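You operate a simulated robot arm through the tools that you are given. There is no shell and no other tool. Be economical: measure what you need, move in short steps, check, and stop when the job is done.

Carry out the task below with a simulated two-armed robot. There is one attempt and no reset: what you move stays moved.

JOB
Send the torn mushroom through the hopper into the box marked TORN.
Fine: it lies in a wrong box; shut the open hopper floor first; at the end floor shut, hopper parked over the grey box.
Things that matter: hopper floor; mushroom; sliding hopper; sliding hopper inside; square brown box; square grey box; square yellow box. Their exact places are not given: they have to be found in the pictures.

Only the result counts: the job must be done as asked and must still hold three seconds after the hand-in. Knocking over, shifting, dropping, spilling or breaking anything else fails it.

ROBOT AND FRAMES
Two 6-joint arms with two-finger grippers on one trunk, on a base that drives. Base frame: it is fixed to the floor where the robot stands at the start and does not move with it; the origin is under the middle of the robot, x ahead of it, y to its left, z up; the surface under the hand at the start is at about z = 0.68. Units: m, rad, N and s.
The left shoulder is at the start at [0.061, 0.143, 0.85], the right one opposite. With the tool pointing down near the work surface each hand reaches from about 0.32 to 0.72 m from the robot's upright axis, wherever it stands, measured 20 degrees to its own side. Places, roughly: hopper floor [0.6, 0, 0.8]; mushroom (6x6x5 cm) [0.7, -0.1, 0.7]; sliding hopper [0.8, -0.1, 0.8]; sliding hopper inside [0.7, -0.1, 0.7]; square brown box [0.6, -0.1, 0.7]; square grey box [0.7, 0.1, 0.7]; square yellow box [0.7, 0, 0.7]. Payload 2.45 kg a hand.
The TCP of each hand is the grasp point between the finger pads, 0.026 m short of the fingertips. In the tool frame z runs along the fingers and y along their closing line. Largest opening 0.096 m; the body of the gripper starts 0.069 m behind the TCP.
Orientation is told as [roll, pitch, yaw] about the base's x, y, z axes, in that order, counted from this pose: with the fingers straight down and closing along the base's y, the tool's x points along the base's -x, its y along +y and its z along -z.

CONTROLS
- The arms move only by the tool apply_moves. It takes "left_steps", "right_steps" or both (then of equal length, played together; a hand with none holds still); each is a list of rows, each a list of 7 numbers: the shift along the base's x, y, z in m, then the turn, a rotation vector about the base's x, y, z in rad, then the closure in counts, from 0 (fully open) to 255 (shut). In form: [[x, y, z, ax, ay, az, jaw], ...]. A call has 1 to 8 rows; each row is the pose to reach, as a shift and turn from the pose commanded when the call began. A row lasts 0.2 s, in which the tool goes at most 0.05 m and 0.15 rad; a call with a longer step from one row to the next is refused whole, and so is a gripper value outside its range. Where a pose cannot be reached the arm comes as near as it can. A force on the tool above 90 N (or 10 N above the force at the start of the call, whichever is more), or a blocked arm, ends the call early, and 0.2 s more pass. Each finger halts on what it meets, pressing with about 40 N; the grip force reading is that of the motor and also rises with nothing between the fingers. The clock runs only during rows and for 0.2 s after the last one: add rows that repeat a pose to give the fingers time. The reply holds the time, the measured pose of the TCP, the force on the tool along the base axes, the opening and the grip force, in the units named above and with some noise, with the torque about the TCP (base axes, N m) and any sound that the robot's microphone picked up.
- Cameras (640 x 400 px; columns grow to the right, rows downward): "scene" is now at [0.1411, -0.0233, 1.4453]; the picture's right is [-0.14, -0.99, 0.00], its down [-0.75, 0.10, -0.65] and it looks along [0.64, -0.09, -0.76] (base axes); focal length 248 px, centre (320, 200). "left" rides on the left gripper at [0.082, -0.003, -0.098] in its tool frame; the picture's right is [0.04, 1.00, 0.00], its down [-0.73, 0.03, -0.68] and it looks along [-0.68, 0.03, 0.73] (tool axes); focal length 256 px, centre (320, 200). "right" rides on the right gripper at [0.081, 0.003, -0.098] in its tool frame; the picture's right is [-0.04, 1.00, 0.00], its down [-0.73, -0.03, -0.68] and it looks along [-0.68, -0.03, 0.73] (tool axes); focal length 256 px, centre (320, 200).
- capture(camera): a new picture of that camera. No time passes.
- lift_body(by): slides the trunk up (or, below 0, down) by that many m; the arms and the scene camera ride with it, the base frame stays. It gives what a move gives, with no picture.
- drive_base(legs): drives the robot by 1 to 6 legs, each [ahead, turn to the left] in m and rad, along the robot's own axes; the way and the turn of a leg run together, so that a leg with both is an arc; at most 1.5 m and 3.142 rad a leg. The arms and the cameras ride along, it lands a little off, and it stops where it bumps. It gives what a move gives.
- aim_head(pan, tilt): turns the head with the scene camera to pan (to the left, within 1.501 rad either way) and tilt (down, from -0.506 to 1.204), counted from straight ahead of the robot. It gives what a move gives.
- point_at(camera, pixels): there is no depth. For up to 12 entries [column, row, z] of the newest picture of that camera ("zoom" is the newest enlarged one), the place [x, y] in the base frame at which the ray of that pixel passes the height z, good to about 0.002 m, but the place of the scene camera against the robot may be out by one fixed shift of up to 0.018 m in any direction. No time passes.
- inspect(camera, box): a new picture of the part [left, top, right, bottom] of that camera's present view, enlarged. No time passes.
- job_done(): hands the job in; it is judged then, once.

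Keep the steps short. Do not move on a guess: measure, check each grasp and each placing, and mend mistakes. In all there are 80 turns and 70 pictures (those below and enlarged ones count). Leave the grippers open and the arms clear of the work at the hand-in unless told otherwise, and finish with a single line.

The tools are called by a JSON object that holds its "method" and its "body". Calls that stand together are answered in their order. apply_moves: Moves the arms, as the interface text tells. Its arguments: {"type":"object","properties":{"left_steps":{"type":"array"},"right_steps":{"type":"array"}},"required":[]} The other tools are called the same way: lift_body (by) slides the trunk up or down; drive_base (legs) drives the base; aim_head (pan, tilt) turns the head that bears the scene camera; capture (camera) takes a picture; point_at (camera, pixels) gives the place at which the rays of pixels pass given heights; inspect (camera, box) takes an enlarged picture of a part of a camera's view; job_done () hands the job in.

At the start:

```text
t: 0.0
left_tool_pos: [0.4835, 0.1519, 1.0252]
left_tcp_rot: [-0.002, 0.001, 0.004]
left_wrist_force: [-0.3, 0.2, 0.7]
left_torque: [0.01, 0.0, 0.02]
left_finger_gap: 0.096
left_grasp_force: 0.0
right_tool_pos: [0.5561, -0.2499, 0.9658]
right_tcp_rot: [-0.001, 0.0, 0.007]
right_wrist_force: [0.1, 0.0, -0.2]
right_torque: [0.0, 0.01, -0.03]
right_finger_gap: 0.0958
right_grasp_force: 0.0
trunk travel left (down, up): [-0.475, 0.115]
robot x, y, heading: [-0.0046, 0.0011, 0.005]
head pan, tilt: [-0.138, 0.864]
```

scene: 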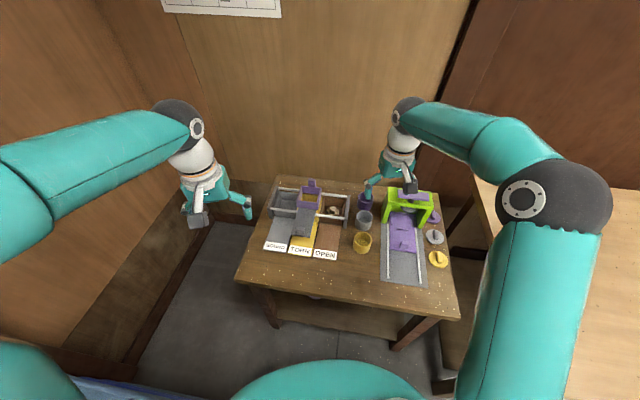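
right: 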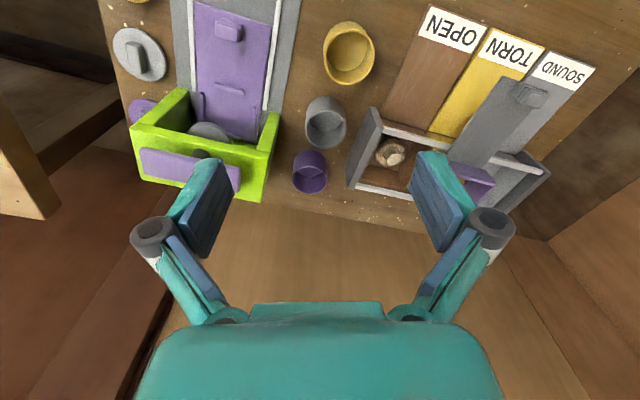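
left: 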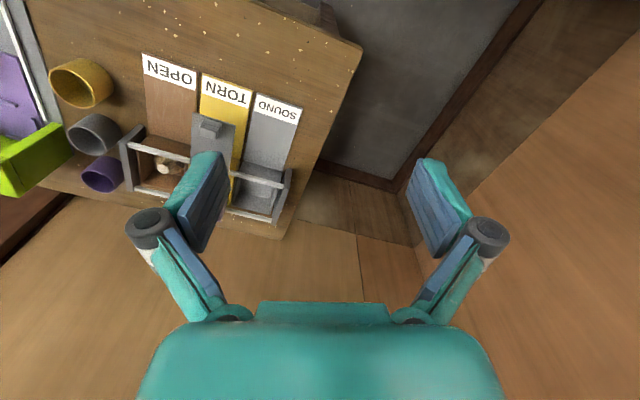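

I see the hopper assembly around scene pixel (308,212). I'll enlarge it for detail from the scene and the left hand camera.

{"method": "inspect", "body": {"camera": "scene", "box": [250, 165, 370, 265]}}

{"method": "inspect", "body": {"camera": "left", "box": [100, 40, 320, 240]}}

{"method": "inspect", "body": {"camera": "right", "box": [330, 0, 600, 230]}}

```text
4.00 times, centred on (310, 215) of scene
```

zoom: 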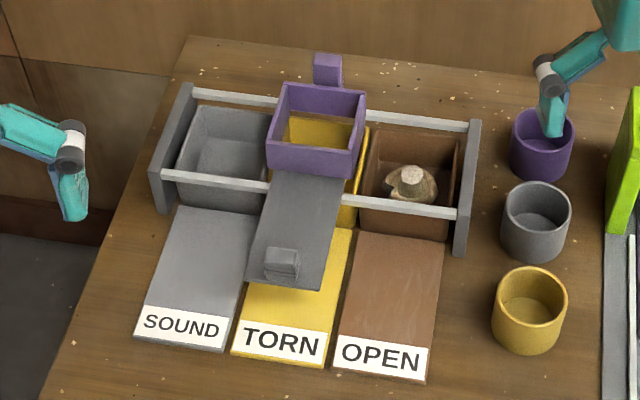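

```text
2.00 times, centred on (210, 140) of left
```

zoom: 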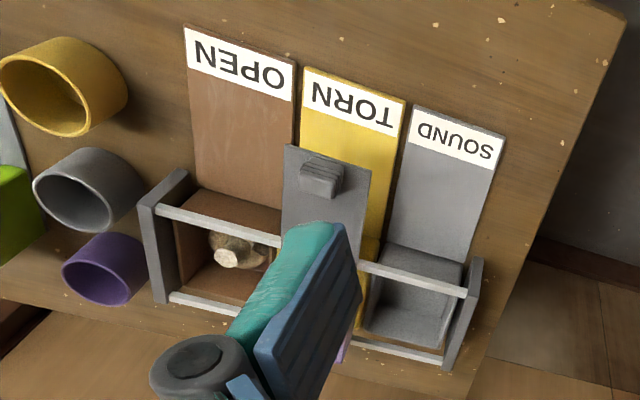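

```text
1.74 times, centred on (465, 115) of right
```

zoom: 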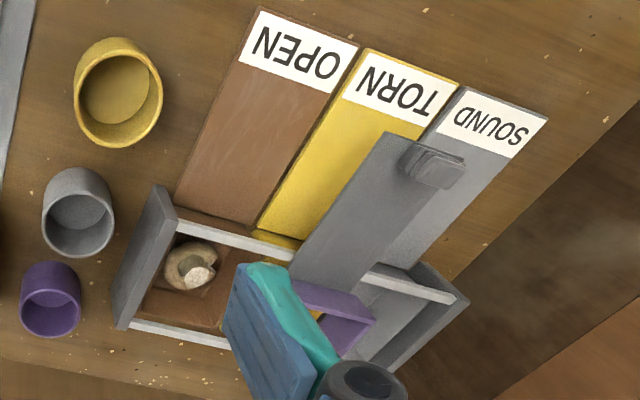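

The hopper (purple) is over the yellow box. Its grey floor is pulled out toward me, with the knob at scene (300,229). The mushroom is in the brown box at about (333,211). I'll measure these features from three cameras at several heights.

{"method": "point_at", "body": {"camera": "scene", "pixels": [[300, 227, 0.75], [300, 227, 0.8], [300, 227, 0.85], [333, 210, 0.7], [333, 210, 0.75], [312, 182, 0.8], [312, 182, 0.85], [310, 203, 0.8], [310, 203, 0.75], [247, 184, 0.68], [281, 251, 0.68], [343, 205, 0.68]]}}

{"method": "point_at", "body": {"camera": "left", "pixels": [[210, 124, 0.75], [210, 124, 0.8], [210, 124, 0.85], [163, 168, 0.7], [163, 168, 0.75], [263, 95, 0.68], [290, 102, 0.68]]}}

{"method": "point_at", "body": {"camera": "right", "pixels": [[531, 93, 0.75], [531, 93, 0.8], [531, 93, 0.85], [392, 155, 0.7], [392, 155, 0.75]]}}

```text
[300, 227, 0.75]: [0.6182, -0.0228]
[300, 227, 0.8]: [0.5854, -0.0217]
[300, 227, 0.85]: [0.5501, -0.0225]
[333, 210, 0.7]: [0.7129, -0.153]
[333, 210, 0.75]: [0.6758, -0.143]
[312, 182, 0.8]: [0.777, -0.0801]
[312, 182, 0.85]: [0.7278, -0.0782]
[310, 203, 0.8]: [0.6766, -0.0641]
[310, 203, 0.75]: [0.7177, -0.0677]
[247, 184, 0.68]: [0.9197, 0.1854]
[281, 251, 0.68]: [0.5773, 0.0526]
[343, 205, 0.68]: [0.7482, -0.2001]
```

```text
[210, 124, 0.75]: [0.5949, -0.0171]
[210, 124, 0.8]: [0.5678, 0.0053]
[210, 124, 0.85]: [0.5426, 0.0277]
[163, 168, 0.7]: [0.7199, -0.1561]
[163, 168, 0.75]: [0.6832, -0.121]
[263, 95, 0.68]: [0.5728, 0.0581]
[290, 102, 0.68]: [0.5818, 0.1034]
```

```text
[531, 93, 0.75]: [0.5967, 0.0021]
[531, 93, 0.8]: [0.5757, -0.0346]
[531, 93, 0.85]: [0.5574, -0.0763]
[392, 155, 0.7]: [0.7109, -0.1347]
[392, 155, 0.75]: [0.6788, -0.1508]
```

Knob is near (0.587,-0.010,0.766) and the mushroom near (0.70,-0.141,0.72). For a clear central view, I'll move the left hand aside and bring the right hand back and to the centre, high above the table.

{"method": "apply_moves", "body": {"right_steps": [[-0.02, 0.035, 0.005, 0, 0, 0, 0], [-0.04, 0.07, 0.01, 0, 0, 0, 0], [-0.06, 0.105, 0.015, 0, 0, 0, 0], [-0.08, 0.14, 0.02, 0, 0, 0, 0], [-0.1, 0.17, 0.025, 0, 0, 0, 0], [-0.12, 0.2, 0.03, 0, 0, 0, 0], [-0.136, 0.22, 0.034, 0, 0, 0, 0], [-0.136, 0.22, 0.034, 0, 0, 0, 0]], "left_steps": [[0, 0.03, 0, 0, 0, 0, 0], [0, 0.06, 0, 0, 0, 0, 0], [0, 0.09, 0, 0, 0, 0, 0], [0, 0.12, 0, 0, 0, 0, 0], [0, 0.15, 0, 0, 0, 0, 0], [0, 0.18, 0, 0, 0, 0, 0], [0, 0.18, 0, 0, 0, 0, 0], [0, 0.18, 0, 0, 0, 0, 0]]}}

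{"method": "capture", "body": {"camera": "right"}}

{"method": "capture", "body": {"camera": "left"}}

```text
t: 1.8
left_tool_pos: [0.4811, 0.3335, 1.0249]
left_tcp_rot: [-0.003, 0.0, 0.006]
left_wrist_force: [0.0, 0.4, 0.3]
left_torque: [0.0, 0.01, 0.02]
left_finger_gap: 0.0963
left_grasp_force: 0.1
right_tool_pos: [0.4191, -0.0282, 1.0008]
right_tcp_rot: [0.001, 0.001, 0.006]
right_wrist_force: [0.1, -0.2, 0.3]
right_torque: [0.0, 0.02, -0.01]
right_finger_gap: 0.0958
right_grasp_force: 0.0
trunk travel left (down, up): [-0.475, 0.115]
robot x, y, heading: [0.0019, 0.0002, 0.001]
head pan, tilt: [-0.138, 0.864]
```

```text
63 pictures are left
```

right: 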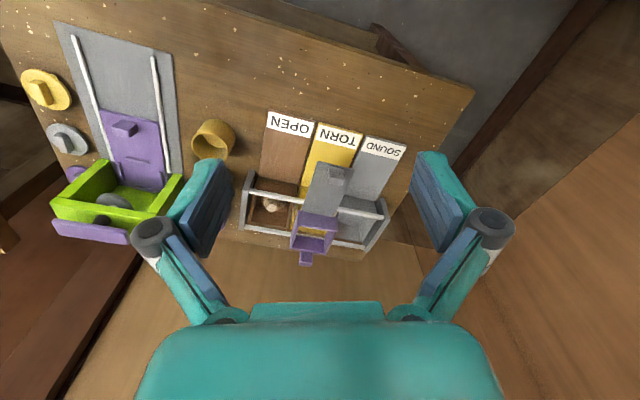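

```text
62 pictures are left
```

left: 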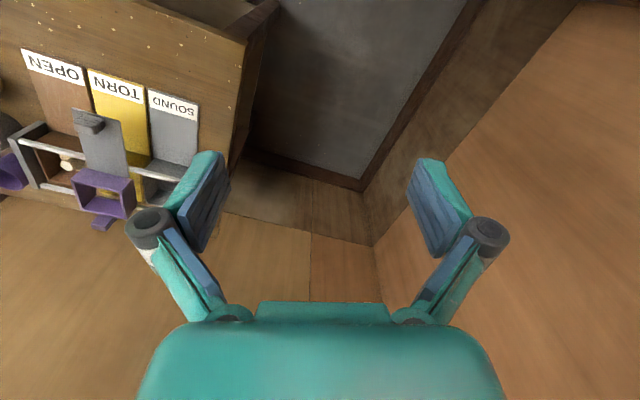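

Everything is in view now. I'll enlarge the rig from both hands.

{"method": "inspect", "body": {"camera": "right", "box": [235, 100, 411, 270]}}

{"method": "inspect", "body": {"camera": "left", "box": [0, 40, 224, 240]}}

```text
2.35 times, centred on (323, 185) of right
```

zoom: 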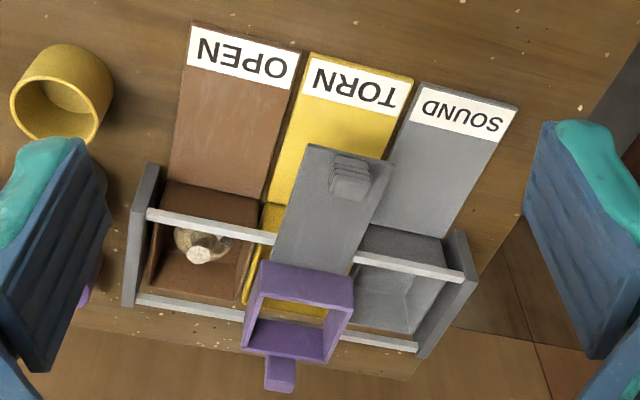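

```text
2.00 times, centred on (112, 140) of left
```

zoom: 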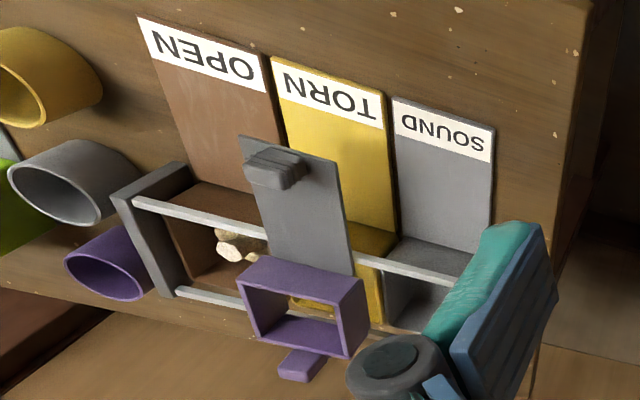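

Now measure knob, rail and labels for position and orientation.

{"method": "point_at", "body": {"camera": "right", "pixels": [[335.8, 175.6, 0.75], [335.8, 175.6, 0.78], [249.8, 191.4, 0.74], [249.8, 191.4, 0.78], [383.9, 217.8, 0.74], [383.9, 217.8, 0.78], [268.1, 109.3, 0.685], [407.3, 144.6, 0.685], [272, 207, 0.7], [272, 207, 0.74], [305, 261, 0.78], [305, 261, 0.82]]}}

{"method": "point_at", "body": {"camera": "left", "pixels": [[89.5, 123.5, 0.75], [89.5, 123.5, 0.78], [18.5, 140.5, 0.74], [18.5, 140.5, 0.78], [20.5, 48, 0.685], [200, 104, 0.685], [69, 163, 0.7], [69, 163, 0.74], [101, 223, 0.78], [101, 223, 0.82]]}}

```text
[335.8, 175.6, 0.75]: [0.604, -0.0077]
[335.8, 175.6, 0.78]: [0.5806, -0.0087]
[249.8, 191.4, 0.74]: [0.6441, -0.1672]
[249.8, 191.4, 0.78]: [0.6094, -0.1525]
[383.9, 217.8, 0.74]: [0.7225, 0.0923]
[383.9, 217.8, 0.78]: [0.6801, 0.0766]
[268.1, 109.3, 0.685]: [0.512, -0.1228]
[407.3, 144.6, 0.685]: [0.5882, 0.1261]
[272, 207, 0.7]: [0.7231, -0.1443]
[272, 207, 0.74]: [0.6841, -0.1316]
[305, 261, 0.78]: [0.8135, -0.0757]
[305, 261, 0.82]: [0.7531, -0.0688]
```

```text
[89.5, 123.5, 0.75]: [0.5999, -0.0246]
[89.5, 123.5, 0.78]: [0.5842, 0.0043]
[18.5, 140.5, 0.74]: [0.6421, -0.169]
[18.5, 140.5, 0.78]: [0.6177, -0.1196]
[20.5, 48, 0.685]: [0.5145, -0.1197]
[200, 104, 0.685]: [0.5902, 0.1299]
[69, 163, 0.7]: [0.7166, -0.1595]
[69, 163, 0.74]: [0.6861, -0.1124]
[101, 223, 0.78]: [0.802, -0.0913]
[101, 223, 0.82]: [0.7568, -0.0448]
```

Triangulated: rig is yawed about -0.293 rad. Knob at (0.591,-0.008,0.767), handle at (0.787,-0.073,0.796), front rail at z 0.742 and mushroom at (0.705,-0.139,0.718). I'll turn the right hand to match the rig and come down in front of the knob for a closer view.

{"method": "apply_moves", "body": {"right_steps": [[0.03, 0.006, -0.02, 0, 0, -0.06, 0], [0.06, 0.012, -0.045, 0, 0, -0.12, 0], [0.09, 0.018, -0.07, 0, 0, -0.18, 0], [0.115, 0.024, -0.095, 0, 0, -0.24, 0], [0.143, 0.029, -0.12, 0, 0, -0.299, 0], [0.143, 0.029, -0.12, 0, 0, -0.299, 0]]}}

{"method": "capture", "body": {"camera": "right"}}

```text
t: 3.2
left_tool_pos: [0.482, 0.334, 1.0267]
left_tcp_rot: [-0.002, -0.001, 0.005]
left_wrist_force: [0.5, 0.5, 0.3]
left_torque: [0.03, -0.04, 0.0]
left_finger_gap: 0.0959
left_grasp_force: 0.0
right_tool_pos: [0.5617, 0.0009, 0.8803]
right_tcp_rot: [0.0, 0.0, -0.294]
right_wrist_force: [0.3, 0.3, -0.4]
right_torque: [-0.01, 0.0, -0.01]
right_finger_gap: 0.0961
right_grasp_force: 0.1
trunk travel left (down, up): [-0.475, 0.115]
robot x, y, heading: [-0.0027, 0.0014, -0.004]
head pan, tilt: [-0.138, 0.864]
```

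```text
59 pictures are left
```

right: 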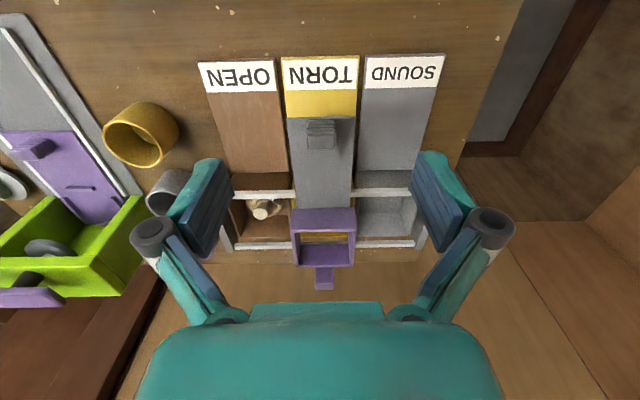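

The hand is now aligned with the rig. I'll enlarge to see the knob and hopper.

{"method": "inspect", "body": {"camera": "right", "box": [220, 100, 428, 300]}}

{"method": "inspect", "body": {"camera": "right", "box": [270, 100, 370, 180]}}

```text
2.00 times, centred on (324, 200) of right
```

zoom: 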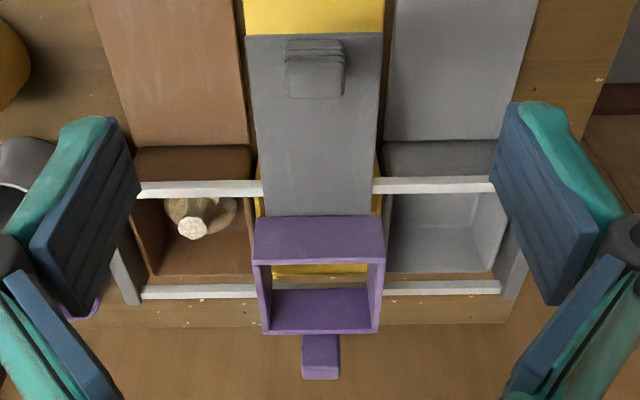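

```text
5.00 times, centred on (320, 140) of right
```

zoom: 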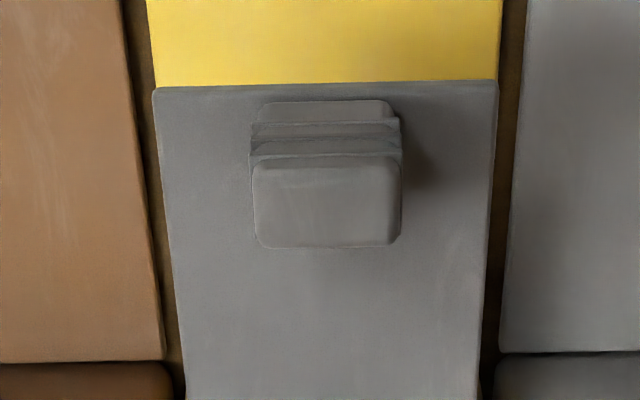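

{"method": "point_at", "body": {"camera": "right", "pixels": [[321.4, 140.4, 0.765], [321.4, 140.4, 0.775], [321.4, 131.4, 0.77], [321.4, 149.4, 0.77], [321, 117, 0.745], [291, 230, 0.8], [356, 231, 0.8], [323, 208, 0.75], [323, 231, 0.8], [323, 266, 0.8], [324, 287, 0.8], [270, 207, 0.72]]}}

{"method": "inspect", "body": {"camera": "left", "box": [40, 90, 180, 240]}}

```text
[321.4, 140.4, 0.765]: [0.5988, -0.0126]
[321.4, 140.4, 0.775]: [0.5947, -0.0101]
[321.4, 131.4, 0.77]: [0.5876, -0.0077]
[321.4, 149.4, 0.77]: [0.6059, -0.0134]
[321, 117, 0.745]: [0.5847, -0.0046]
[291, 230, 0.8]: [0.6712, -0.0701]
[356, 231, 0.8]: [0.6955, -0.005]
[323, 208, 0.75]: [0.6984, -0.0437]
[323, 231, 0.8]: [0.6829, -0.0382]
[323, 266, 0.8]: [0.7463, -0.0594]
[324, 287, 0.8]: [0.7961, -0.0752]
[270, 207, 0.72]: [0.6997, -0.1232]
```

```text
2.67 times, centred on (110, 165) of left
```

zoom: 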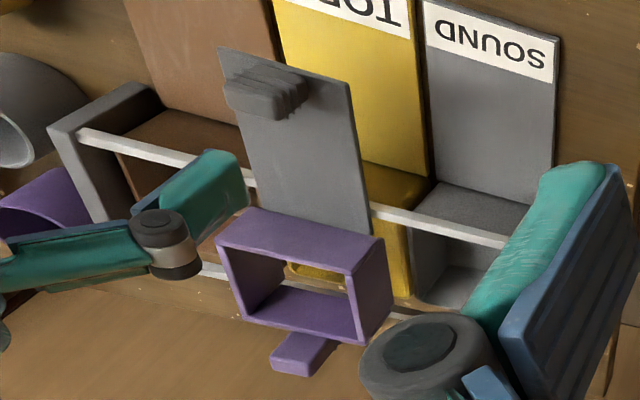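

{"method": "point_at", "body": {"camera": "left", "pixels": [[71.75, 182, 0.78], [71.75, 182, 0.8], [71.75, 182, 0.82], [130.6, 193.1, 0.8], [82, 167.6, 0.75], [82, 167.6, 0.77]]}}

{"method": "point_at", "body": {"camera": "right", "pixels": [[291, 230.5, 0.78], [291, 230.5, 0.82], [291.5, 208.5, 0.75], [291.5, 208.5, 0.77], [294, 266, 0.8], [353, 266, 0.8], [294, 233, 0.8], [353, 231, 0.8]]}}

```text
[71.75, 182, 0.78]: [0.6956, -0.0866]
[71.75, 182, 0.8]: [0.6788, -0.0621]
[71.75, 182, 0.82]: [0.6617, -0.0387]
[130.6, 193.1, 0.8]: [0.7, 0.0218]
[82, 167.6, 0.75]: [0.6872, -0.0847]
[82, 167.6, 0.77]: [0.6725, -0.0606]
```

```text
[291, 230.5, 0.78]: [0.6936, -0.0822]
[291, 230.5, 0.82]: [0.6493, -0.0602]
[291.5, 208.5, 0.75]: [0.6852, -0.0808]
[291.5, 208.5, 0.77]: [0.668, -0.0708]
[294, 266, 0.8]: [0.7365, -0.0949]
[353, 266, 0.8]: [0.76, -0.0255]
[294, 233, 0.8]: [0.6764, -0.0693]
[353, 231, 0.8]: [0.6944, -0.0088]
```

Hopper rim is about z 0.787, its centre about (0.7315,-0.054) and the knob centre about (0.597,-0.011) with top at 0.77. I'll lower the open fingers around the knob to TCP z 0.784.

{"method": "apply_moves", "body": {"right_steps": [[0.018, -0.006, -0.01, 0, 0, 0, 0], [0.0351, -0.0122, -0.025, 0, 0, 0, 0], [0.0351, -0.0122, -0.055, 0, 0, 0, 0], [0.0351, -0.0122, -0.08, 0, 0, 0, 0], [0.0351, -0.0122, -0.09, 0, 0, 0, 0], [0.0351, -0.0122, -0.096, 0, 0, 0, 0], [0.0351, -0.0122, -0.096, 0, 0, 0, 0]]}}

{"method": "inspect", "body": {"camera": "right", "box": [160, 60, 480, 260]}}

```text
t: 4.8
left_tool_pos: [0.4822, 0.3328, 1.0261]
left_tcp_rot: [-0.001, 0.001, 0.005]
left_wrist_force: [-0.8, -0.3, -0.5]
left_torque: [0.0, -0.01, -0.03]
left_finger_gap: 0.0961
left_grasp_force: 0.1
right_tool_pos: [0.5976, -0.0132, 0.7822]
right_tcp_rot: [-0.001, 0.0, -0.294]
right_wrist_force: [-0.8, 0.1, 0.3]
right_torque: [-0.01, -0.01, 0.02]
right_finger_gap: 0.0961
right_grasp_force: 0.1
trunk travel left (down, up): [-0.475, 0.115]
robot x, y, heading: [0.0009, -0.0005, 0.003]
head pan, tilt: [-0.138, 0.864]
```

```text
2.00 times, centred on (320, 160) of right
```

zoom: 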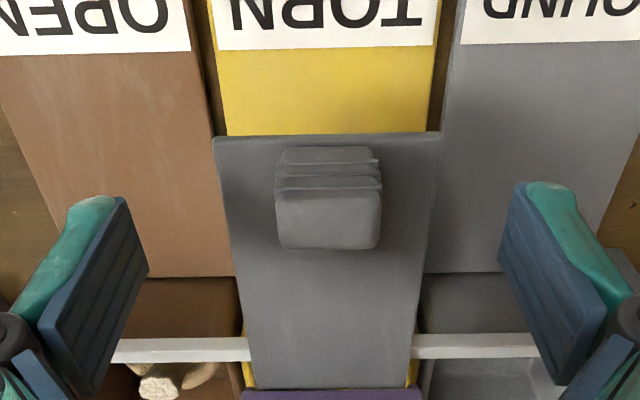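

The knob's top-face centre (row ~170) lines up with the fingers. It sits about 2 mm to the side, so I'll correct that and close.

{"method": "apply_moves", "body": {"right_steps": [[0.0005, 0.0017, 0, 0, 0, 0, 0], [0.0005, 0.0017, 0, 0, 0, 0, 120], [0.0005, 0.0017, 0, 0, 0, 0, 200], [0.0005, 0.0017, 0, 0, 0, 0, 230], [0.0005, 0.0017, 0, 0, 0, 0, 230]]}}

{"method": "inspect", "body": {"camera": "right", "box": [160, 60, 480, 260]}}

```text
t: 6.0
left_tool_pos: [0.4818, 0.3342, 1.0264]
left_tcp_rot: [-0.002, 0.0, 0.006]
left_wrist_force: [0.5, 0.4, -0.3]
left_torque: [-0.01, 0.0, 0.0]
left_finger_gap: 0.0961
left_grasp_force: 0.1
right_tool_pos: [0.5983, -0.0116, 0.7837]
right_tcp_rot: [0.001, 0.0, -0.293]
right_wrist_force: [0.4, 0.5, -0.1]
right_torque: [-0.01, -0.04, -0.4]
right_finger_gap: 0.0256
right_grasp_force: 45.1
trunk travel left (down, up): [-0.475, 0.115]
robot x, y, heading: [-0.0009, -0.0014, -0.002]
head pan, tilt: [-0.138, 0.864]
```

```text
2.00 times, centred on (320, 160) of right
```

zoom: 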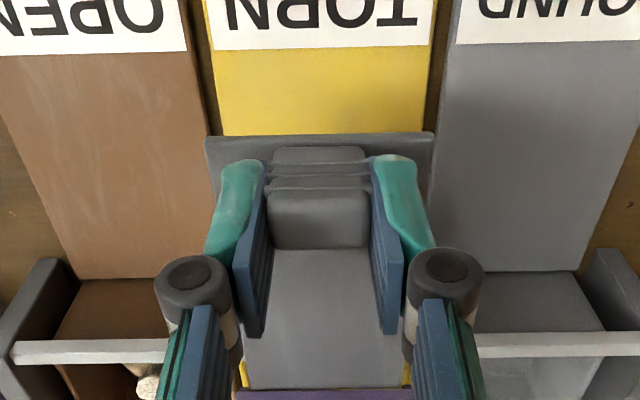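

The knob is gripped (gap 0.0256). Now I'll push it along the rig's +x' by 0.06 in small steps.

{"method": "apply_moves", "body": {"right_steps": [[0.0096, -0.0029, 0, 0, 0, 0, 230], [0.0191, -0.0058, 0, 0, 0, 0, 230], [0.0287, -0.0088, 0, 0, 0, 0, 230], [0.0382, -0.0117, 0, 0, 0, 0, 230], [0.0478, -0.0146, 0, 0, 0, 0, 230], [0.0574, -0.0175, 0, 0, 0, 0, 230], [0.0574, -0.0175, 0, 0, 0, 0, 230]]}}

{"method": "capture", "body": {"camera": "right"}}

```text
t: 7.6
left_tool_pos: [0.4825, 0.3335, 1.0274]
left_tcp_rot: [-0.002, 0.0, 0.005]
left_wrist_force: [-0.4, 0.1, -0.3]
left_torque: [-0.01, 0.01, -0.02]
left_finger_gap: 0.096
left_grasp_force: 0.0
right_tool_pos: [0.6558, -0.0287, 0.7835]
right_tcp_rot: [0.001, 0.0, -0.295]
right_wrist_force: [-1.2, 0.4, 0.9]
right_torque: [0.15, 0.61, -0.52]
right_finger_gap: 0.0253
right_grasp_force: 44.7
trunk travel left (down, up): [-0.475, 0.115]
robot x, y, heading: [0.0008, -0.0013, 0.002]
head pan, tilt: [-0.138, 0.864]
```

```text
53 pictures are left
```

right: 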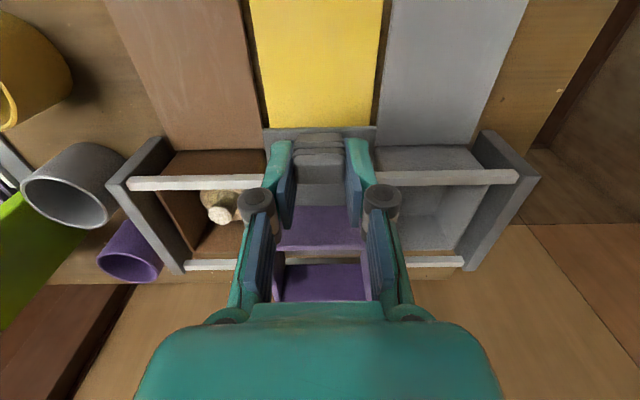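

The floor slides freely (low force). I'll continue 0.02.

{"method": "apply_moves", "body": {"right_steps": [[0.0048, -0.0015, 0, 0, 0, 0, 230], [0.0096, -0.0029, 0, 0, 0, 0, 230], [0.0143, -0.0044, 0, 0, 0, 0, 230], [0.0191, -0.0058, 0, 0, 0, 0, 230], [0.0191, -0.0058, 0, 0, 0, 0, 230]]}}

{"method": "inspect", "body": {"camera": "scene", "box": [250, 165, 370, 265]}}

```text
t: 8.8
left_tool_pos: [0.4823, 0.3326, 1.0252]
left_tcp_rot: [-0.002, 0.002, 0.005]
left_wrist_force: [0.0, -0.4, -0.4]
left_torque: [0.02, -0.01, 0.0]
left_finger_gap: 0.0959
left_grasp_force: 0.0
right_tool_pos: [0.664, -0.0365, 0.7823]
right_tcp_rot: [-0.002, 0.001, -0.293]
right_wrist_force: [0.7, 0.7, -5.2]
right_torque: [-0.08, -0.44, -0.42]
right_finger_gap: 0.0255
right_grasp_force: 45.2
right hand out of reach, approached as far as the arm can: row 3, 4, 5
trunk travel left (down, up): [-0.475, 0.115]
robot x, y, heading: [-0.0012, 0.0033, 0.001]
head pan, tilt: [-0.138, 0.864]
```

```text
4.00 times, centred on (310, 215) of scene
```

zoom: 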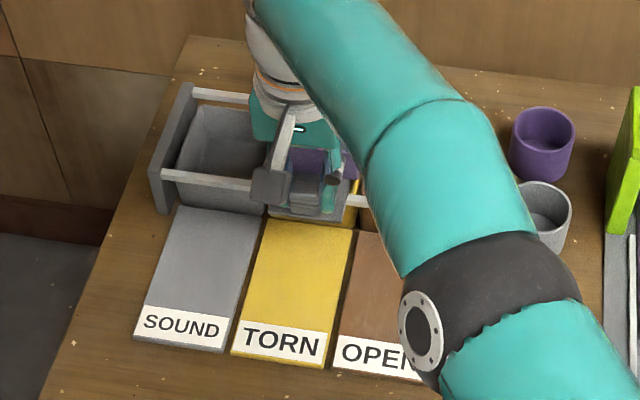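

The arm reached its limit, so the base must come closer. I'll release and raise clear, then measure the table's front edge before driving.

{"method": "apply_moves", "body": {"right_steps": [[0, 0, 0, 0, 0, 0, 150], [0, 0, 0, 0, 0, 0, 60], [0, 0, 0, 0, 0, 0, 0], [-0.005, 0.0015, 0.03, 0, 0, 0, 0], [-0.02, 0.006, 0.07, 0, 0, 0, 0], [-0.04, 0.006, 0.11, 0, 0, 0, 0], [-0.07, 0.0, 0.15, 0, 0, 0, 0], [-0.1, 0.0, 0.17, 0, 0, 0, 0]]}}

{"method": "point_at", "body": {"camera": "scene", "pixels": [[238, 283, 0.68], [300, 298, 0.68], [350, 306, 0.68], [458, 318, 0.68], [300, 350, 0.2], [320, 380, 0.3]]}}

{"method": "capture", "body": {"camera": "right"}}

{"method": "capture", "body": {"camera": "scene"}}

```text
refused: row 7 steps farther than a row can; nothing moved
```

```text
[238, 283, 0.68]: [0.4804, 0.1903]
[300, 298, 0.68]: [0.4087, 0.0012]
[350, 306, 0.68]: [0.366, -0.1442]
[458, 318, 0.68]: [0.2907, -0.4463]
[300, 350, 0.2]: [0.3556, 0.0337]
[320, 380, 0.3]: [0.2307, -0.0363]
```

```text
51 pictures are left
```

right: 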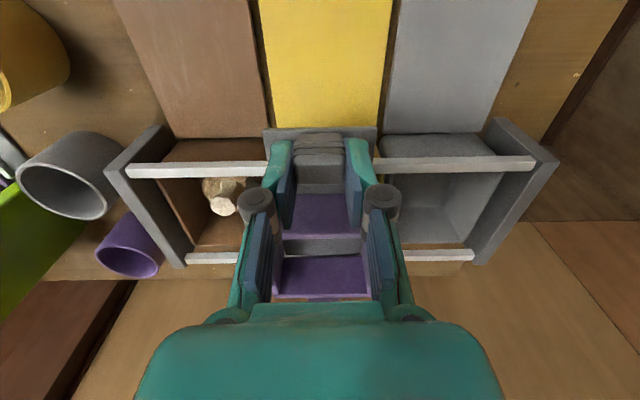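

```text
50 pictures are left
```

scene: 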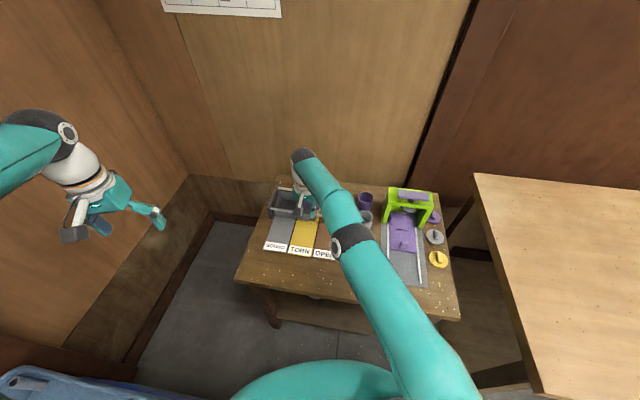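

The table front edge lies about 0.37 m ahead along the rig axis. I'll release the knob and rise (refused before because a step was too long), then look down at the base clearance.

{"method": "apply_moves", "body": {"right_steps": [[0, 0, 0, 0, 0, 0, 150], [0, 0, 0, 0, 0, 0, 60], [0, 0, 0, 0, 0, 0, 0], [-0.005, 0.0015, 0.03, 0, 0, 0, 0], [-0.015, 0.004, 0.07, 0, 0, 0, 0], [-0.025, 0.004, 0.11, 0, 0, 0, 0], [-0.045, -0.01, 0.15, 0, 0, 0, 0], [-0.07, -0.03, 0.18, 0, 0, 0, 0]]}}

{"method": "aim_head", "body": {"pan": -0.15, "tilt": 1.2}}

{"method": "capture", "body": {"camera": "scene"}}

```text
t: 10.6
left_tool_pos: [0.4804, 0.3323, 1.0263]
left_tcp_rot: [0.0, 0.0, 0.005]
left_wrist_force: [-0.6, 0.5, 0.3]
left_torque: [-0.01, 0.0, 0.01]
left_finger_gap: 0.096
left_grasp_force: 0.0
right_tool_pos: [0.5908, -0.07, 0.9656]
right_tcp_rot: [0.0, 0.002, -0.29]
right_wrist_force: [-0.2, 0.1, 0.5]
right_torque: [0.0, -0.01, -0.02]
right_finger_gap: 0.0961
right_grasp_force: 0.0
trunk travel left (down, up): [-0.475, 0.115]
robot x, y, heading: [-0.0007, 0.0013, -0.002]
head pan, tilt: [-0.138, 0.864]
```

```text
t: 11.4
left_tool_pos: [0.4815, 0.3335, 1.0266]
left_tcp_rot: [-0.002, 0.0, 0.006]
left_wrist_force: [1.0, 0.1, 0.0]
left_torque: [0.0, 0.03, 0.02]
left_finger_gap: 0.096
left_grasp_force: 0.0
right_tool_pos: [0.5927, -0.069, 0.9641]
right_tcp_rot: [-0.001, -0.001, -0.293]
right_wrist_force: [0.1, -0.8, -0.5]
right_torque: [0.0, -0.03, 0.0]
right_finger_gap: 0.0961
right_grasp_force: 0.0
trunk travel left (down, up): [-0.475, 0.115]
robot x, y, heading: [0.0005, -0.0015, -0.0]
head pan, tilt: [-0.15, 1.201]
```

```text
49 pictures are left
```

scene: 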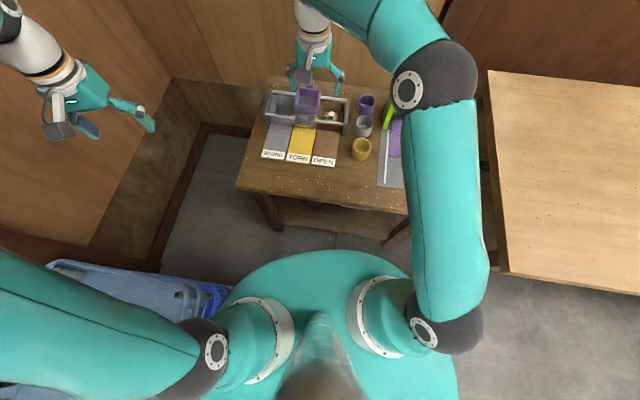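

The base looks round, with its front edge at (315,250). I'll measure that against the table edge at row ~200.

{"method": "point_at", "body": {"camera": "scene", "pixels": [[315, 250, 0.1], [315, 250, 0.3], [315, 250, 0.5], [315, 250, 0.85], [320, 205, 0.68], [235, 187, 0.68]]}}

```text
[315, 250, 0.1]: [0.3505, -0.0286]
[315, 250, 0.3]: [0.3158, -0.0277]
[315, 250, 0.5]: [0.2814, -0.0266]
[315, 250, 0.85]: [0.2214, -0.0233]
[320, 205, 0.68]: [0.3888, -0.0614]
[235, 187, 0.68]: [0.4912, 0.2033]
```

The base is low and round, so turning in place is safe. I'll face the rig squarely (turn right 0.29) and use the left arm. First I'll pull the right arm back and up.

{"method": "apply_moves", "body": {"right_steps": [[-0.02, -0.03, 0.01, 0, 0, 0.05, 0], [-0.04, -0.06, 0.02, 0, 0, 0.1, 0], [-0.06, -0.09, 0.03, 0, 0, 0.15, 0], [-0.09, -0.12, 0.04, 0, 0, 0.2, 0], [-0.12, -0.15, 0.05, 0, 0, 0.25, 0], [-0.15, -0.18, 0.06, 0, 0, 0.29, 0], [-0.17, -0.2, 0.06, 0, 0, 0.29, 0]]}}

{"method": "drive_base", "body": {"legs": [[0, -0.29]]}}

{"method": "aim_head", "body": {"pan": 0.0, "tilt": 1.1}}

{"method": "capture", "body": {"camera": "scene"}}

```text
t: 13.0
left_tool_pos: [0.4805, 0.3322, 1.0268]
left_tcp_rot: [0.002, -0.001, 0.006]
left_wrist_force: [0.2, 0.7, 0.5]
left_torque: [0.0, -0.01, -0.01]
left_finger_gap: 0.0962
left_grasp_force: 0.0
right_tool_pos: [0.4236, -0.2664, 1.0246]
right_tcp_rot: [0.0, -0.001, -0.002]
right_wrist_force: [-0.8, -0.5, -0.4]
right_torque: [-0.04, 0.01, 0.03]
right_finger_gap: 0.0963
right_grasp_force: 0.0
trunk travel left (down, up): [-0.475, 0.115]
robot x, y, heading: [0.0008, -0.0028, 0.008]
head pan, tilt: [-0.15, 1.201]
```

```text
t: 14.5
left_tool_pos: [0.5573, 0.1826, 1.027]
left_tcp_rot: [-0.002, -0.001, -0.281]
left_wrist_force: [-0.3, -0.9, -0.1]
left_torque: [0.01, 0.01, -0.04]
left_finger_gap: 0.096
left_grasp_force: 0.1
right_tool_pos: [0.3322, -0.3755, 1.0238]
right_tcp_rot: [-0.001, 0.001, -0.29]
right_wrist_force: [0.3, 0.8, 0.5]
right_torque: [0.0, 0.05, -0.03]
right_finger_gap: 0.0961
right_grasp_force: 0.1
trunk travel left (down, up): [-0.475, 0.115]
robot x, y, heading: [0.0037, 0.0087, -0.291]
head pan, tilt: [-0.15, 1.201]
```

```text
t: 15.2
left_tool_pos: [0.557, 0.1837, 1.0261]
left_tcp_rot: [-0.002, 0.0, -0.28]
left_wrist_force: [0.4, -0.7, -0.7]
left_torque: [0.01, -0.01, -0.01]
left_finger_gap: 0.0959
left_grasp_force: 0.0
right_tool_pos: [0.3314, -0.3749, 1.0249]
right_tcp_rot: [0.0, 0.0, -0.289]
right_wrist_force: [0.3, 0.0, -0.7]
right_torque: [-0.01, -0.03, -0.03]
right_finger_gap: 0.096
right_grasp_force: 0.1
trunk travel left (down, up): [-0.475, 0.115]
robot x, y, heading: [0.0013, 0.0109, -0.29]
head pan, tilt: [0.0, 1.1]
```

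```text
48 pictures are left
```

scene: 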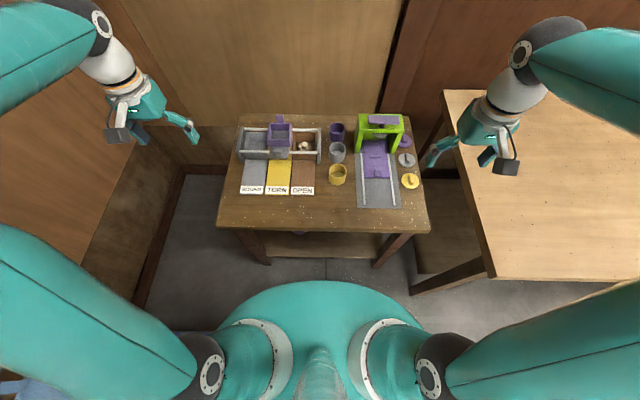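

Now squared to the table. I'll measure base-front versus table legs and shelf.

{"method": "point_at", "body": {"camera": "scene", "pixels": [[320, 282, 0.05], [320, 282, 0.2], [320, 282, 0.35], [264, 264, 0.0], [378, 267, 0.0], [320, 257, 0.1], [320, 257, 0.25]]}}

{"method": "inspect", "body": {"camera": "scene", "box": [200, 200, 440, 330]}}

{"method": "inspect", "body": {"camera": "scene", "box": [225, 105, 345, 205]}}

```text
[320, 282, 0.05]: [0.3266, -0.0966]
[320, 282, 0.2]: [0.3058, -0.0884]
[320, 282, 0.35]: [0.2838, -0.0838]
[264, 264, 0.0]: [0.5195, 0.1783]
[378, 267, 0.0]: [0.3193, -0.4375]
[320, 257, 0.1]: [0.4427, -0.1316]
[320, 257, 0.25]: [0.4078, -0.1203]
```

```text
2.67 times, centred on (320, 265) of scene
```

zoom: 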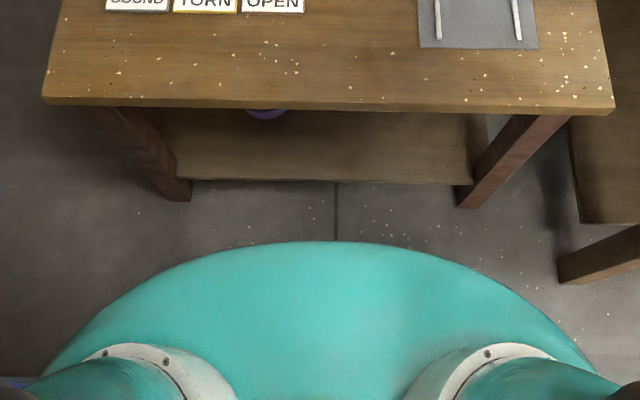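

```text
4.00 times, centred on (285, 155) of scene
```

zoom: 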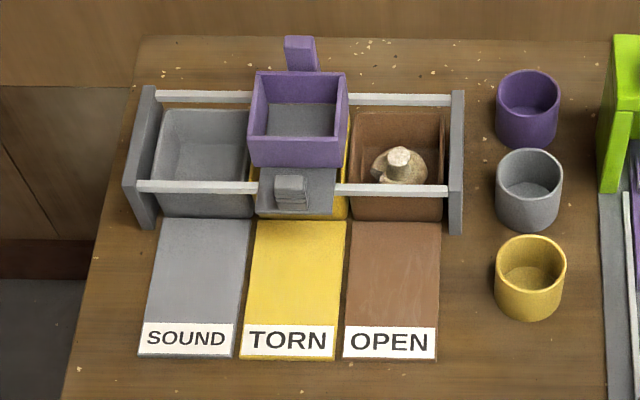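

There is about 0.12 m clearance. I'll drive ahead 0.06 and re-measure from the left hand.

{"method": "drive_base", "body": {"legs": [[0.06, 0.0]]}}

{"method": "capture", "body": {"camera": "left"}}

```text
t: 16.1
left_tool_pos: [0.6143, 0.1648, 1.0258]
left_tcp_rot: [0.0, 0.002, -0.28]
left_wrist_force: [-0.4, -1.0, 0.6]
left_torque: [0.02, 0.04, 0.0]
left_finger_gap: 0.096
left_grasp_force: 0.0
right_tool_pos: [0.392, -0.3922, 1.0235]
right_tcp_rot: [0.0, 0.003, -0.29]
right_wrist_force: [0.5, -0.3, -0.2]
right_torque: [0.01, 0.04, 0.0]
right_finger_gap: 0.0958
right_grasp_force: 0.0
trunk travel left (down, up): [-0.475, 0.115]
robot x, y, heading: [0.0647, -0.0121, -0.283]
head pan, tilt: [0.0, 1.1]
```

```text
45 pictures are left
```

left: 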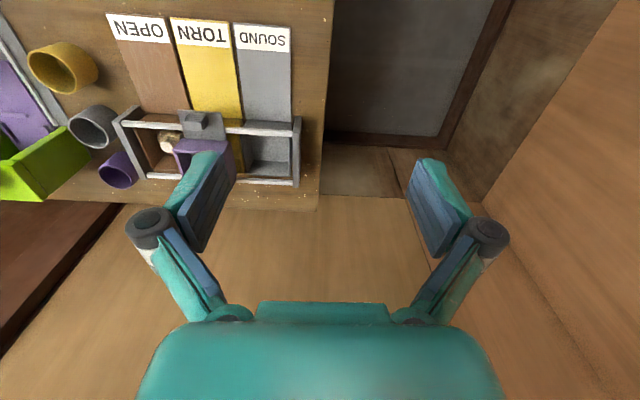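

Next, bring the left hand above and in front of the knob (expected near (0.664,-0.036)), same close-view height.

{"method": "apply_moves", "body": {"left_steps": [[0.003, -0.032, -0.02, 0, 0, -0.01, 0], [0.006, -0.064, -0.045, 0, 0, -0.01, 0], [0.01, -0.096, -0.07, 0, 0, -0.01, 0], [0.014, -0.128, -0.095, 0, 0, -0.01, 0], [0.018, -0.16, -0.12, 0, 0, -0.01, 0], [0.021, -0.192, -0.146, 0, 0, -0.01, 0], [0.021, -0.192, -0.146, 0, 0, -0.01, 0]]}}

{"method": "capture", "body": {"camera": "left"}}

{"method": "inspect", "body": {"camera": "left", "box": [220, 90, 428, 290]}}

```text
t: 17.7
left_tool_pos: [0.6323, -0.0277, 0.881]
left_tcp_rot: [-0.002, -0.001, -0.292]
left_wrist_force: [0.6, -0.4, -0.4]
left_torque: [-0.03, 0.04, 0.02]
left_finger_gap: 0.0961
left_grasp_force: 0.1
right_tool_pos: [0.3903, -0.3926, 1.0255]
right_tcp_rot: [0.0, 0.0, -0.289]
right_wrist_force: [-0.9, 0.2, -0.9]
right_torque: [0.0, -0.05, 0.01]
right_finger_gap: 0.0958
right_grasp_force: 0.1
trunk travel left (down, up): [-0.475, 0.115]
robot x, y, heading: [0.0614, -0.0058, -0.289]
head pan, tilt: [0.0, 1.1]
```

```text
44 pictures are left
```

left: 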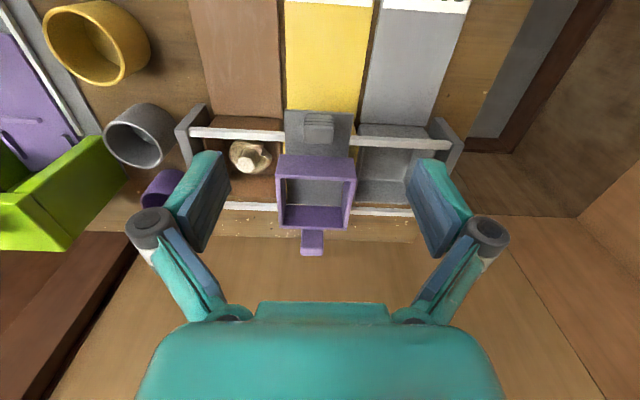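

```text
2.00 times, centred on (324, 190) of left
```

zoom: 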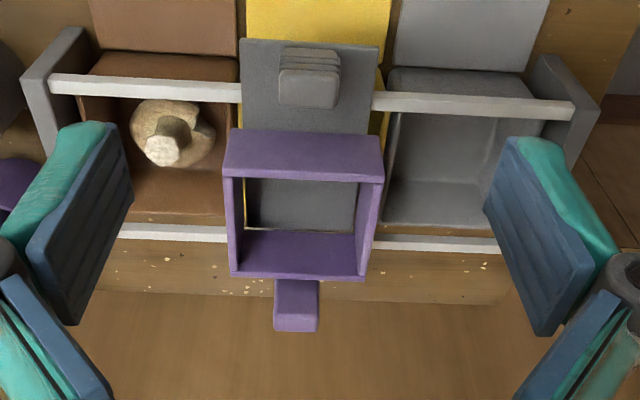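

{"method": "point_at", "body": {"camera": "left", "pixels": [[318, 135, 0.77], [276, 180, 0.787], [354, 181.5, 0.787], [279, 226, 0.787], [347, 228, 0.787], [237, 157, 0.72], [312, 235, 0.796], [219, 130, 0.745], [321, 154.5, 0.75]]}}

```text
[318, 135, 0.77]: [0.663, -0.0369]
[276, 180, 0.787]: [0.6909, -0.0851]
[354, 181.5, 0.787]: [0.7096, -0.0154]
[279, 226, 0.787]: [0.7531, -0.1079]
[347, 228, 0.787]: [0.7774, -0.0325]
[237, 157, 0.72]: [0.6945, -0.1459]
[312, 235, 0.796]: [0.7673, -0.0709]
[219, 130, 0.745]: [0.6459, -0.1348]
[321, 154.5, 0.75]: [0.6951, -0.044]
```

Knob at (0.663,-0.037). The hopper crept about 5 mm toward the brown side and I'll correct that while gripping. Descending onto the knob and closing.

{"method": "apply_moves", "body": {"left_steps": [[0.029, -0.0097, -0.02, 0, 0, 0, 0], [0.029, -0.0097, -0.055, 0, 0, 0, 0], [0.029, -0.0097, -0.085, 0, 0, 0, 0], [0.029, -0.0097, -0.097, 0, 0, 0, 0], [0.029, -0.0097, -0.097, 0, 0, 0, 120], [0.029, -0.0097, -0.097, 0, 0, 0, 200], [0.029, -0.0097, -0.097, 0, 0, 0, 230], [0.029, -0.0097, -0.097, 0, 0, 0, 230]]}}

{"method": "inspect", "body": {"camera": "left", "box": [160, 60, 480, 260]}}

```text
t: 19.5
left_tool_pos: [0.6649, -0.0357, 0.7829]
left_tcp_rot: [0.0, 0.0, -0.291]
left_wrist_force: [0.5, 0.8, -0.3]
left_torque: [-0.03, -0.08, -0.37]
left_finger_gap: 0.0256
left_grasp_force: 45.3
right_tool_pos: [0.3892, -0.3931, 1.0255]
right_tcp_rot: [0.0, 0.003, -0.287]
right_wrist_force: [-1.2, 0.6, -0.1]
right_torque: [0.02, -0.01, 0.02]
right_finger_gap: 0.0962
right_grasp_force: 0.0
trunk travel left (down, up): [-0.475, 0.115]
robot x, y, heading: [0.0592, -0.0067, -0.285]
head pan, tilt: [0.0, 1.1]
```

```text
2.00 times, centred on (320, 160) of left
```

zoom: 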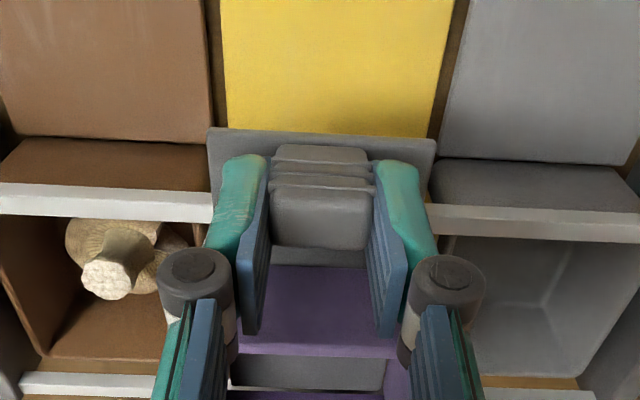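

Gripped. I'll nudge inward 8 mm in 2 mm steps while easing 5 mm toward the grey side.

{"method": "apply_moves", "body": {"left_steps": [[0.0005, 0.0016, 0, 0, 0, 0, 230], [0.001, 0.0032, 0, 0, 0, 0, 230], [0.0015, 0.0048, 0, 0, 0, 0, 230], [0.0034, 0.0042, 0, 0, 0, 0, 230], [0.0053, 0.0036, 0, 0, 0, 0, 230], [0.0072, 0.003, 0, 0, 0, 0, 230], [0.0091, 0.0025, 0, 0, 0, 0, 230], [0.0091, 0.0025, 0, 0, 0, 0, 230]]}}

{"method": "inspect", "body": {"camera": "left", "box": [160, 60, 480, 260]}}

```text
t: 21.3
left_tool_pos: [0.6687, -0.0309, 0.7822]
left_tcp_rot: [0.001, 0.011, -0.292]
left_wrist_force: [-25.7, 8.5, -6.9]
left_torque: [0.05, 0.42, -0.46]
left_finger_gap: 0.0253
left_grasp_force: 44.8
right_tool_pos: [0.3872, -0.3931, 1.0251]
right_tcp_rot: [0.0, -0.002, -0.289]
right_wrist_force: [-1.2, -0.1, 0.7]
right_torque: [0.01, -0.01, 0.01]
right_finger_gap: 0.096
right_grasp_force: 0.1
trunk travel left (down, up): [-0.475, 0.115]
robot x, y, heading: [0.0603, -0.0067, -0.285]
head pan, tilt: [0.0, 1.1]
```

```text
2.00 times, centred on (320, 160) of left
```

zoom: 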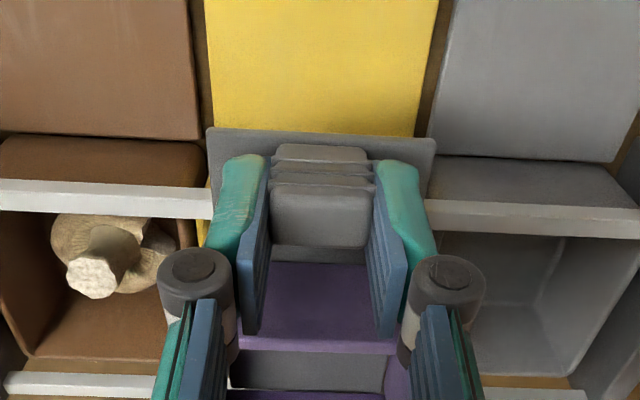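

There is a firm stop (~27 N) after only 3 mm, with ~17 mm free between fingers and wall, so the floor is home. I'll relieve, open and rise, then look.

{"method": "apply_moves", "body": {"left_steps": [[-0.0048, 0.0015, 0, 0, 0, 0, 230], [-0.0048, 0.0015, 0, 0, 0, 0, 120], [-0.0048, 0.0015, 0, 0, 0, 0, 0], [-0.0048, 0.0015, 0, 0, 0, 0, 0], [-0.0048, 0.0015, 0.03, 0, 0, 0, 0], [-0.015, 0.0046, 0.06, 0, 0, 0, 0], [-0.025, 0.0077, 0.1, 0, 0, 0, 0], [-0.025, 0.0077, 0.1, 0, 0, 0, 0]]}}

{"method": "inspect", "body": {"camera": "left", "box": [200, 90, 408, 290]}}

{"method": "inspect", "body": {"camera": "scene", "box": [220, 120, 370, 220]}}

```text
t: 23.1
left_tool_pos: [0.6472, -0.0262, 0.8868]
left_tcp_rot: [-0.002, 0.003, -0.29]
left_wrist_force: [-1.3, 0.0, -1.1]
left_torque: [-0.02, 0.02, -0.03]
left_finger_gap: 0.0959
left_grasp_force: 0.0
right_tool_pos: [0.3898, -0.393, 1.024]
right_tcp_rot: [0.0, 0.002, -0.289]
right_wrist_force: [0.1, -0.5, -0.3]
right_torque: [0.0, 0.05, 0.01]
right_finger_gap: 0.0958
right_grasp_force: 0.1
trunk travel left (down, up): [-0.475, 0.115]
robot x, y, heading: [0.0645, -0.0056, -0.293]
head pan, tilt: [0.0, 1.1]
```

```text
2.00 times, centred on (304, 190) of left
```

zoom: 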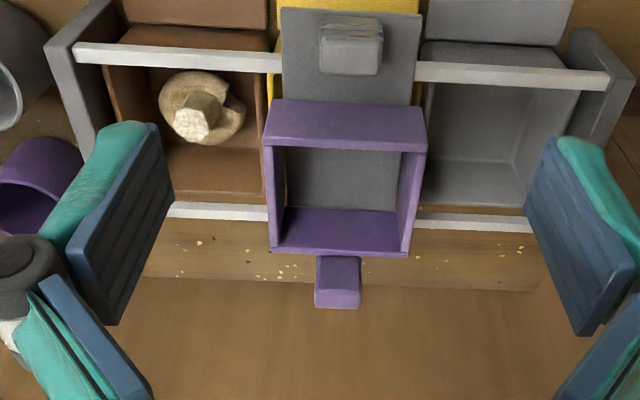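

```text
4.00 times, centred on (295, 170) of scene
```

zoom: 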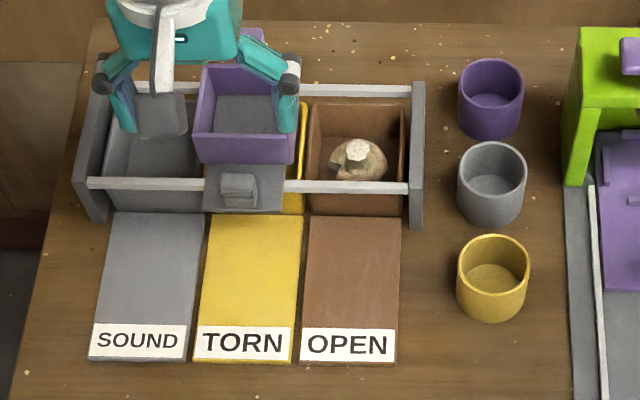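

Floor fully closed (no yellow visible inside). The mushroom stands cap-down with its stem up. I'll measure stem and cap for a stem grasp, plus hopper edges.

{"method": "point_at", "body": {"camera": "left", "pixels": [[239, 151, 0.71], [239, 151, 0.73], [245.5, 143.5, 0.7], [277, 163, 0.787], [357, 165, 0.787], [281, 216, 0.787], [347.5, 218, 0.787], [224, 142, 0.7], [267, 142, 0.7], [182, 115, 0.745], [448, 130, 0.745]]}}

{"method": "point_at", "body": {"camera": "scene", "pixels": [[304.2, 158, 0.71], [304.2, 158, 0.73], [304.2, 158, 0.75]]}}

{"method": "inspect", "body": {"camera": "left", "box": [210, 100, 300, 190]}}

```text
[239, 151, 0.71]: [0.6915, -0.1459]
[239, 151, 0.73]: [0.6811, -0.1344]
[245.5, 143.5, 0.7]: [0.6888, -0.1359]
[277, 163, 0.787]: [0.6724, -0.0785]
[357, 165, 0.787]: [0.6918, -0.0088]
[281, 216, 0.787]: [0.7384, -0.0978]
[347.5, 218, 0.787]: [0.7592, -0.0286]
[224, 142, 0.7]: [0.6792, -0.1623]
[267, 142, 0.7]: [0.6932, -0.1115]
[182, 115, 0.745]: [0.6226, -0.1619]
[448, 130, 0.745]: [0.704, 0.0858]
```

```text
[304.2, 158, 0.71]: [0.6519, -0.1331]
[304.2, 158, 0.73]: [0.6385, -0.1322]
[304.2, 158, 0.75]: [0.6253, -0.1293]
```

```text
4.44 times, centred on (255, 145) of left
```

zoom: 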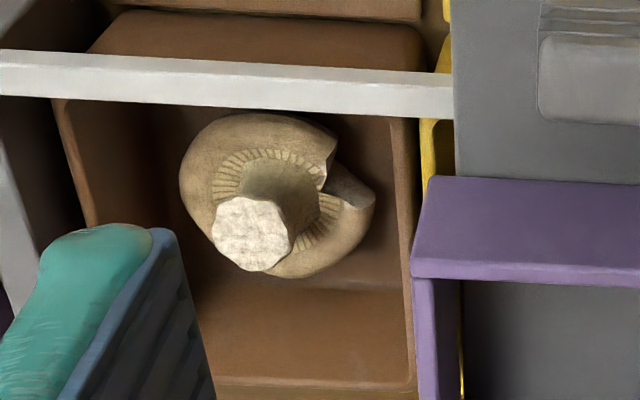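

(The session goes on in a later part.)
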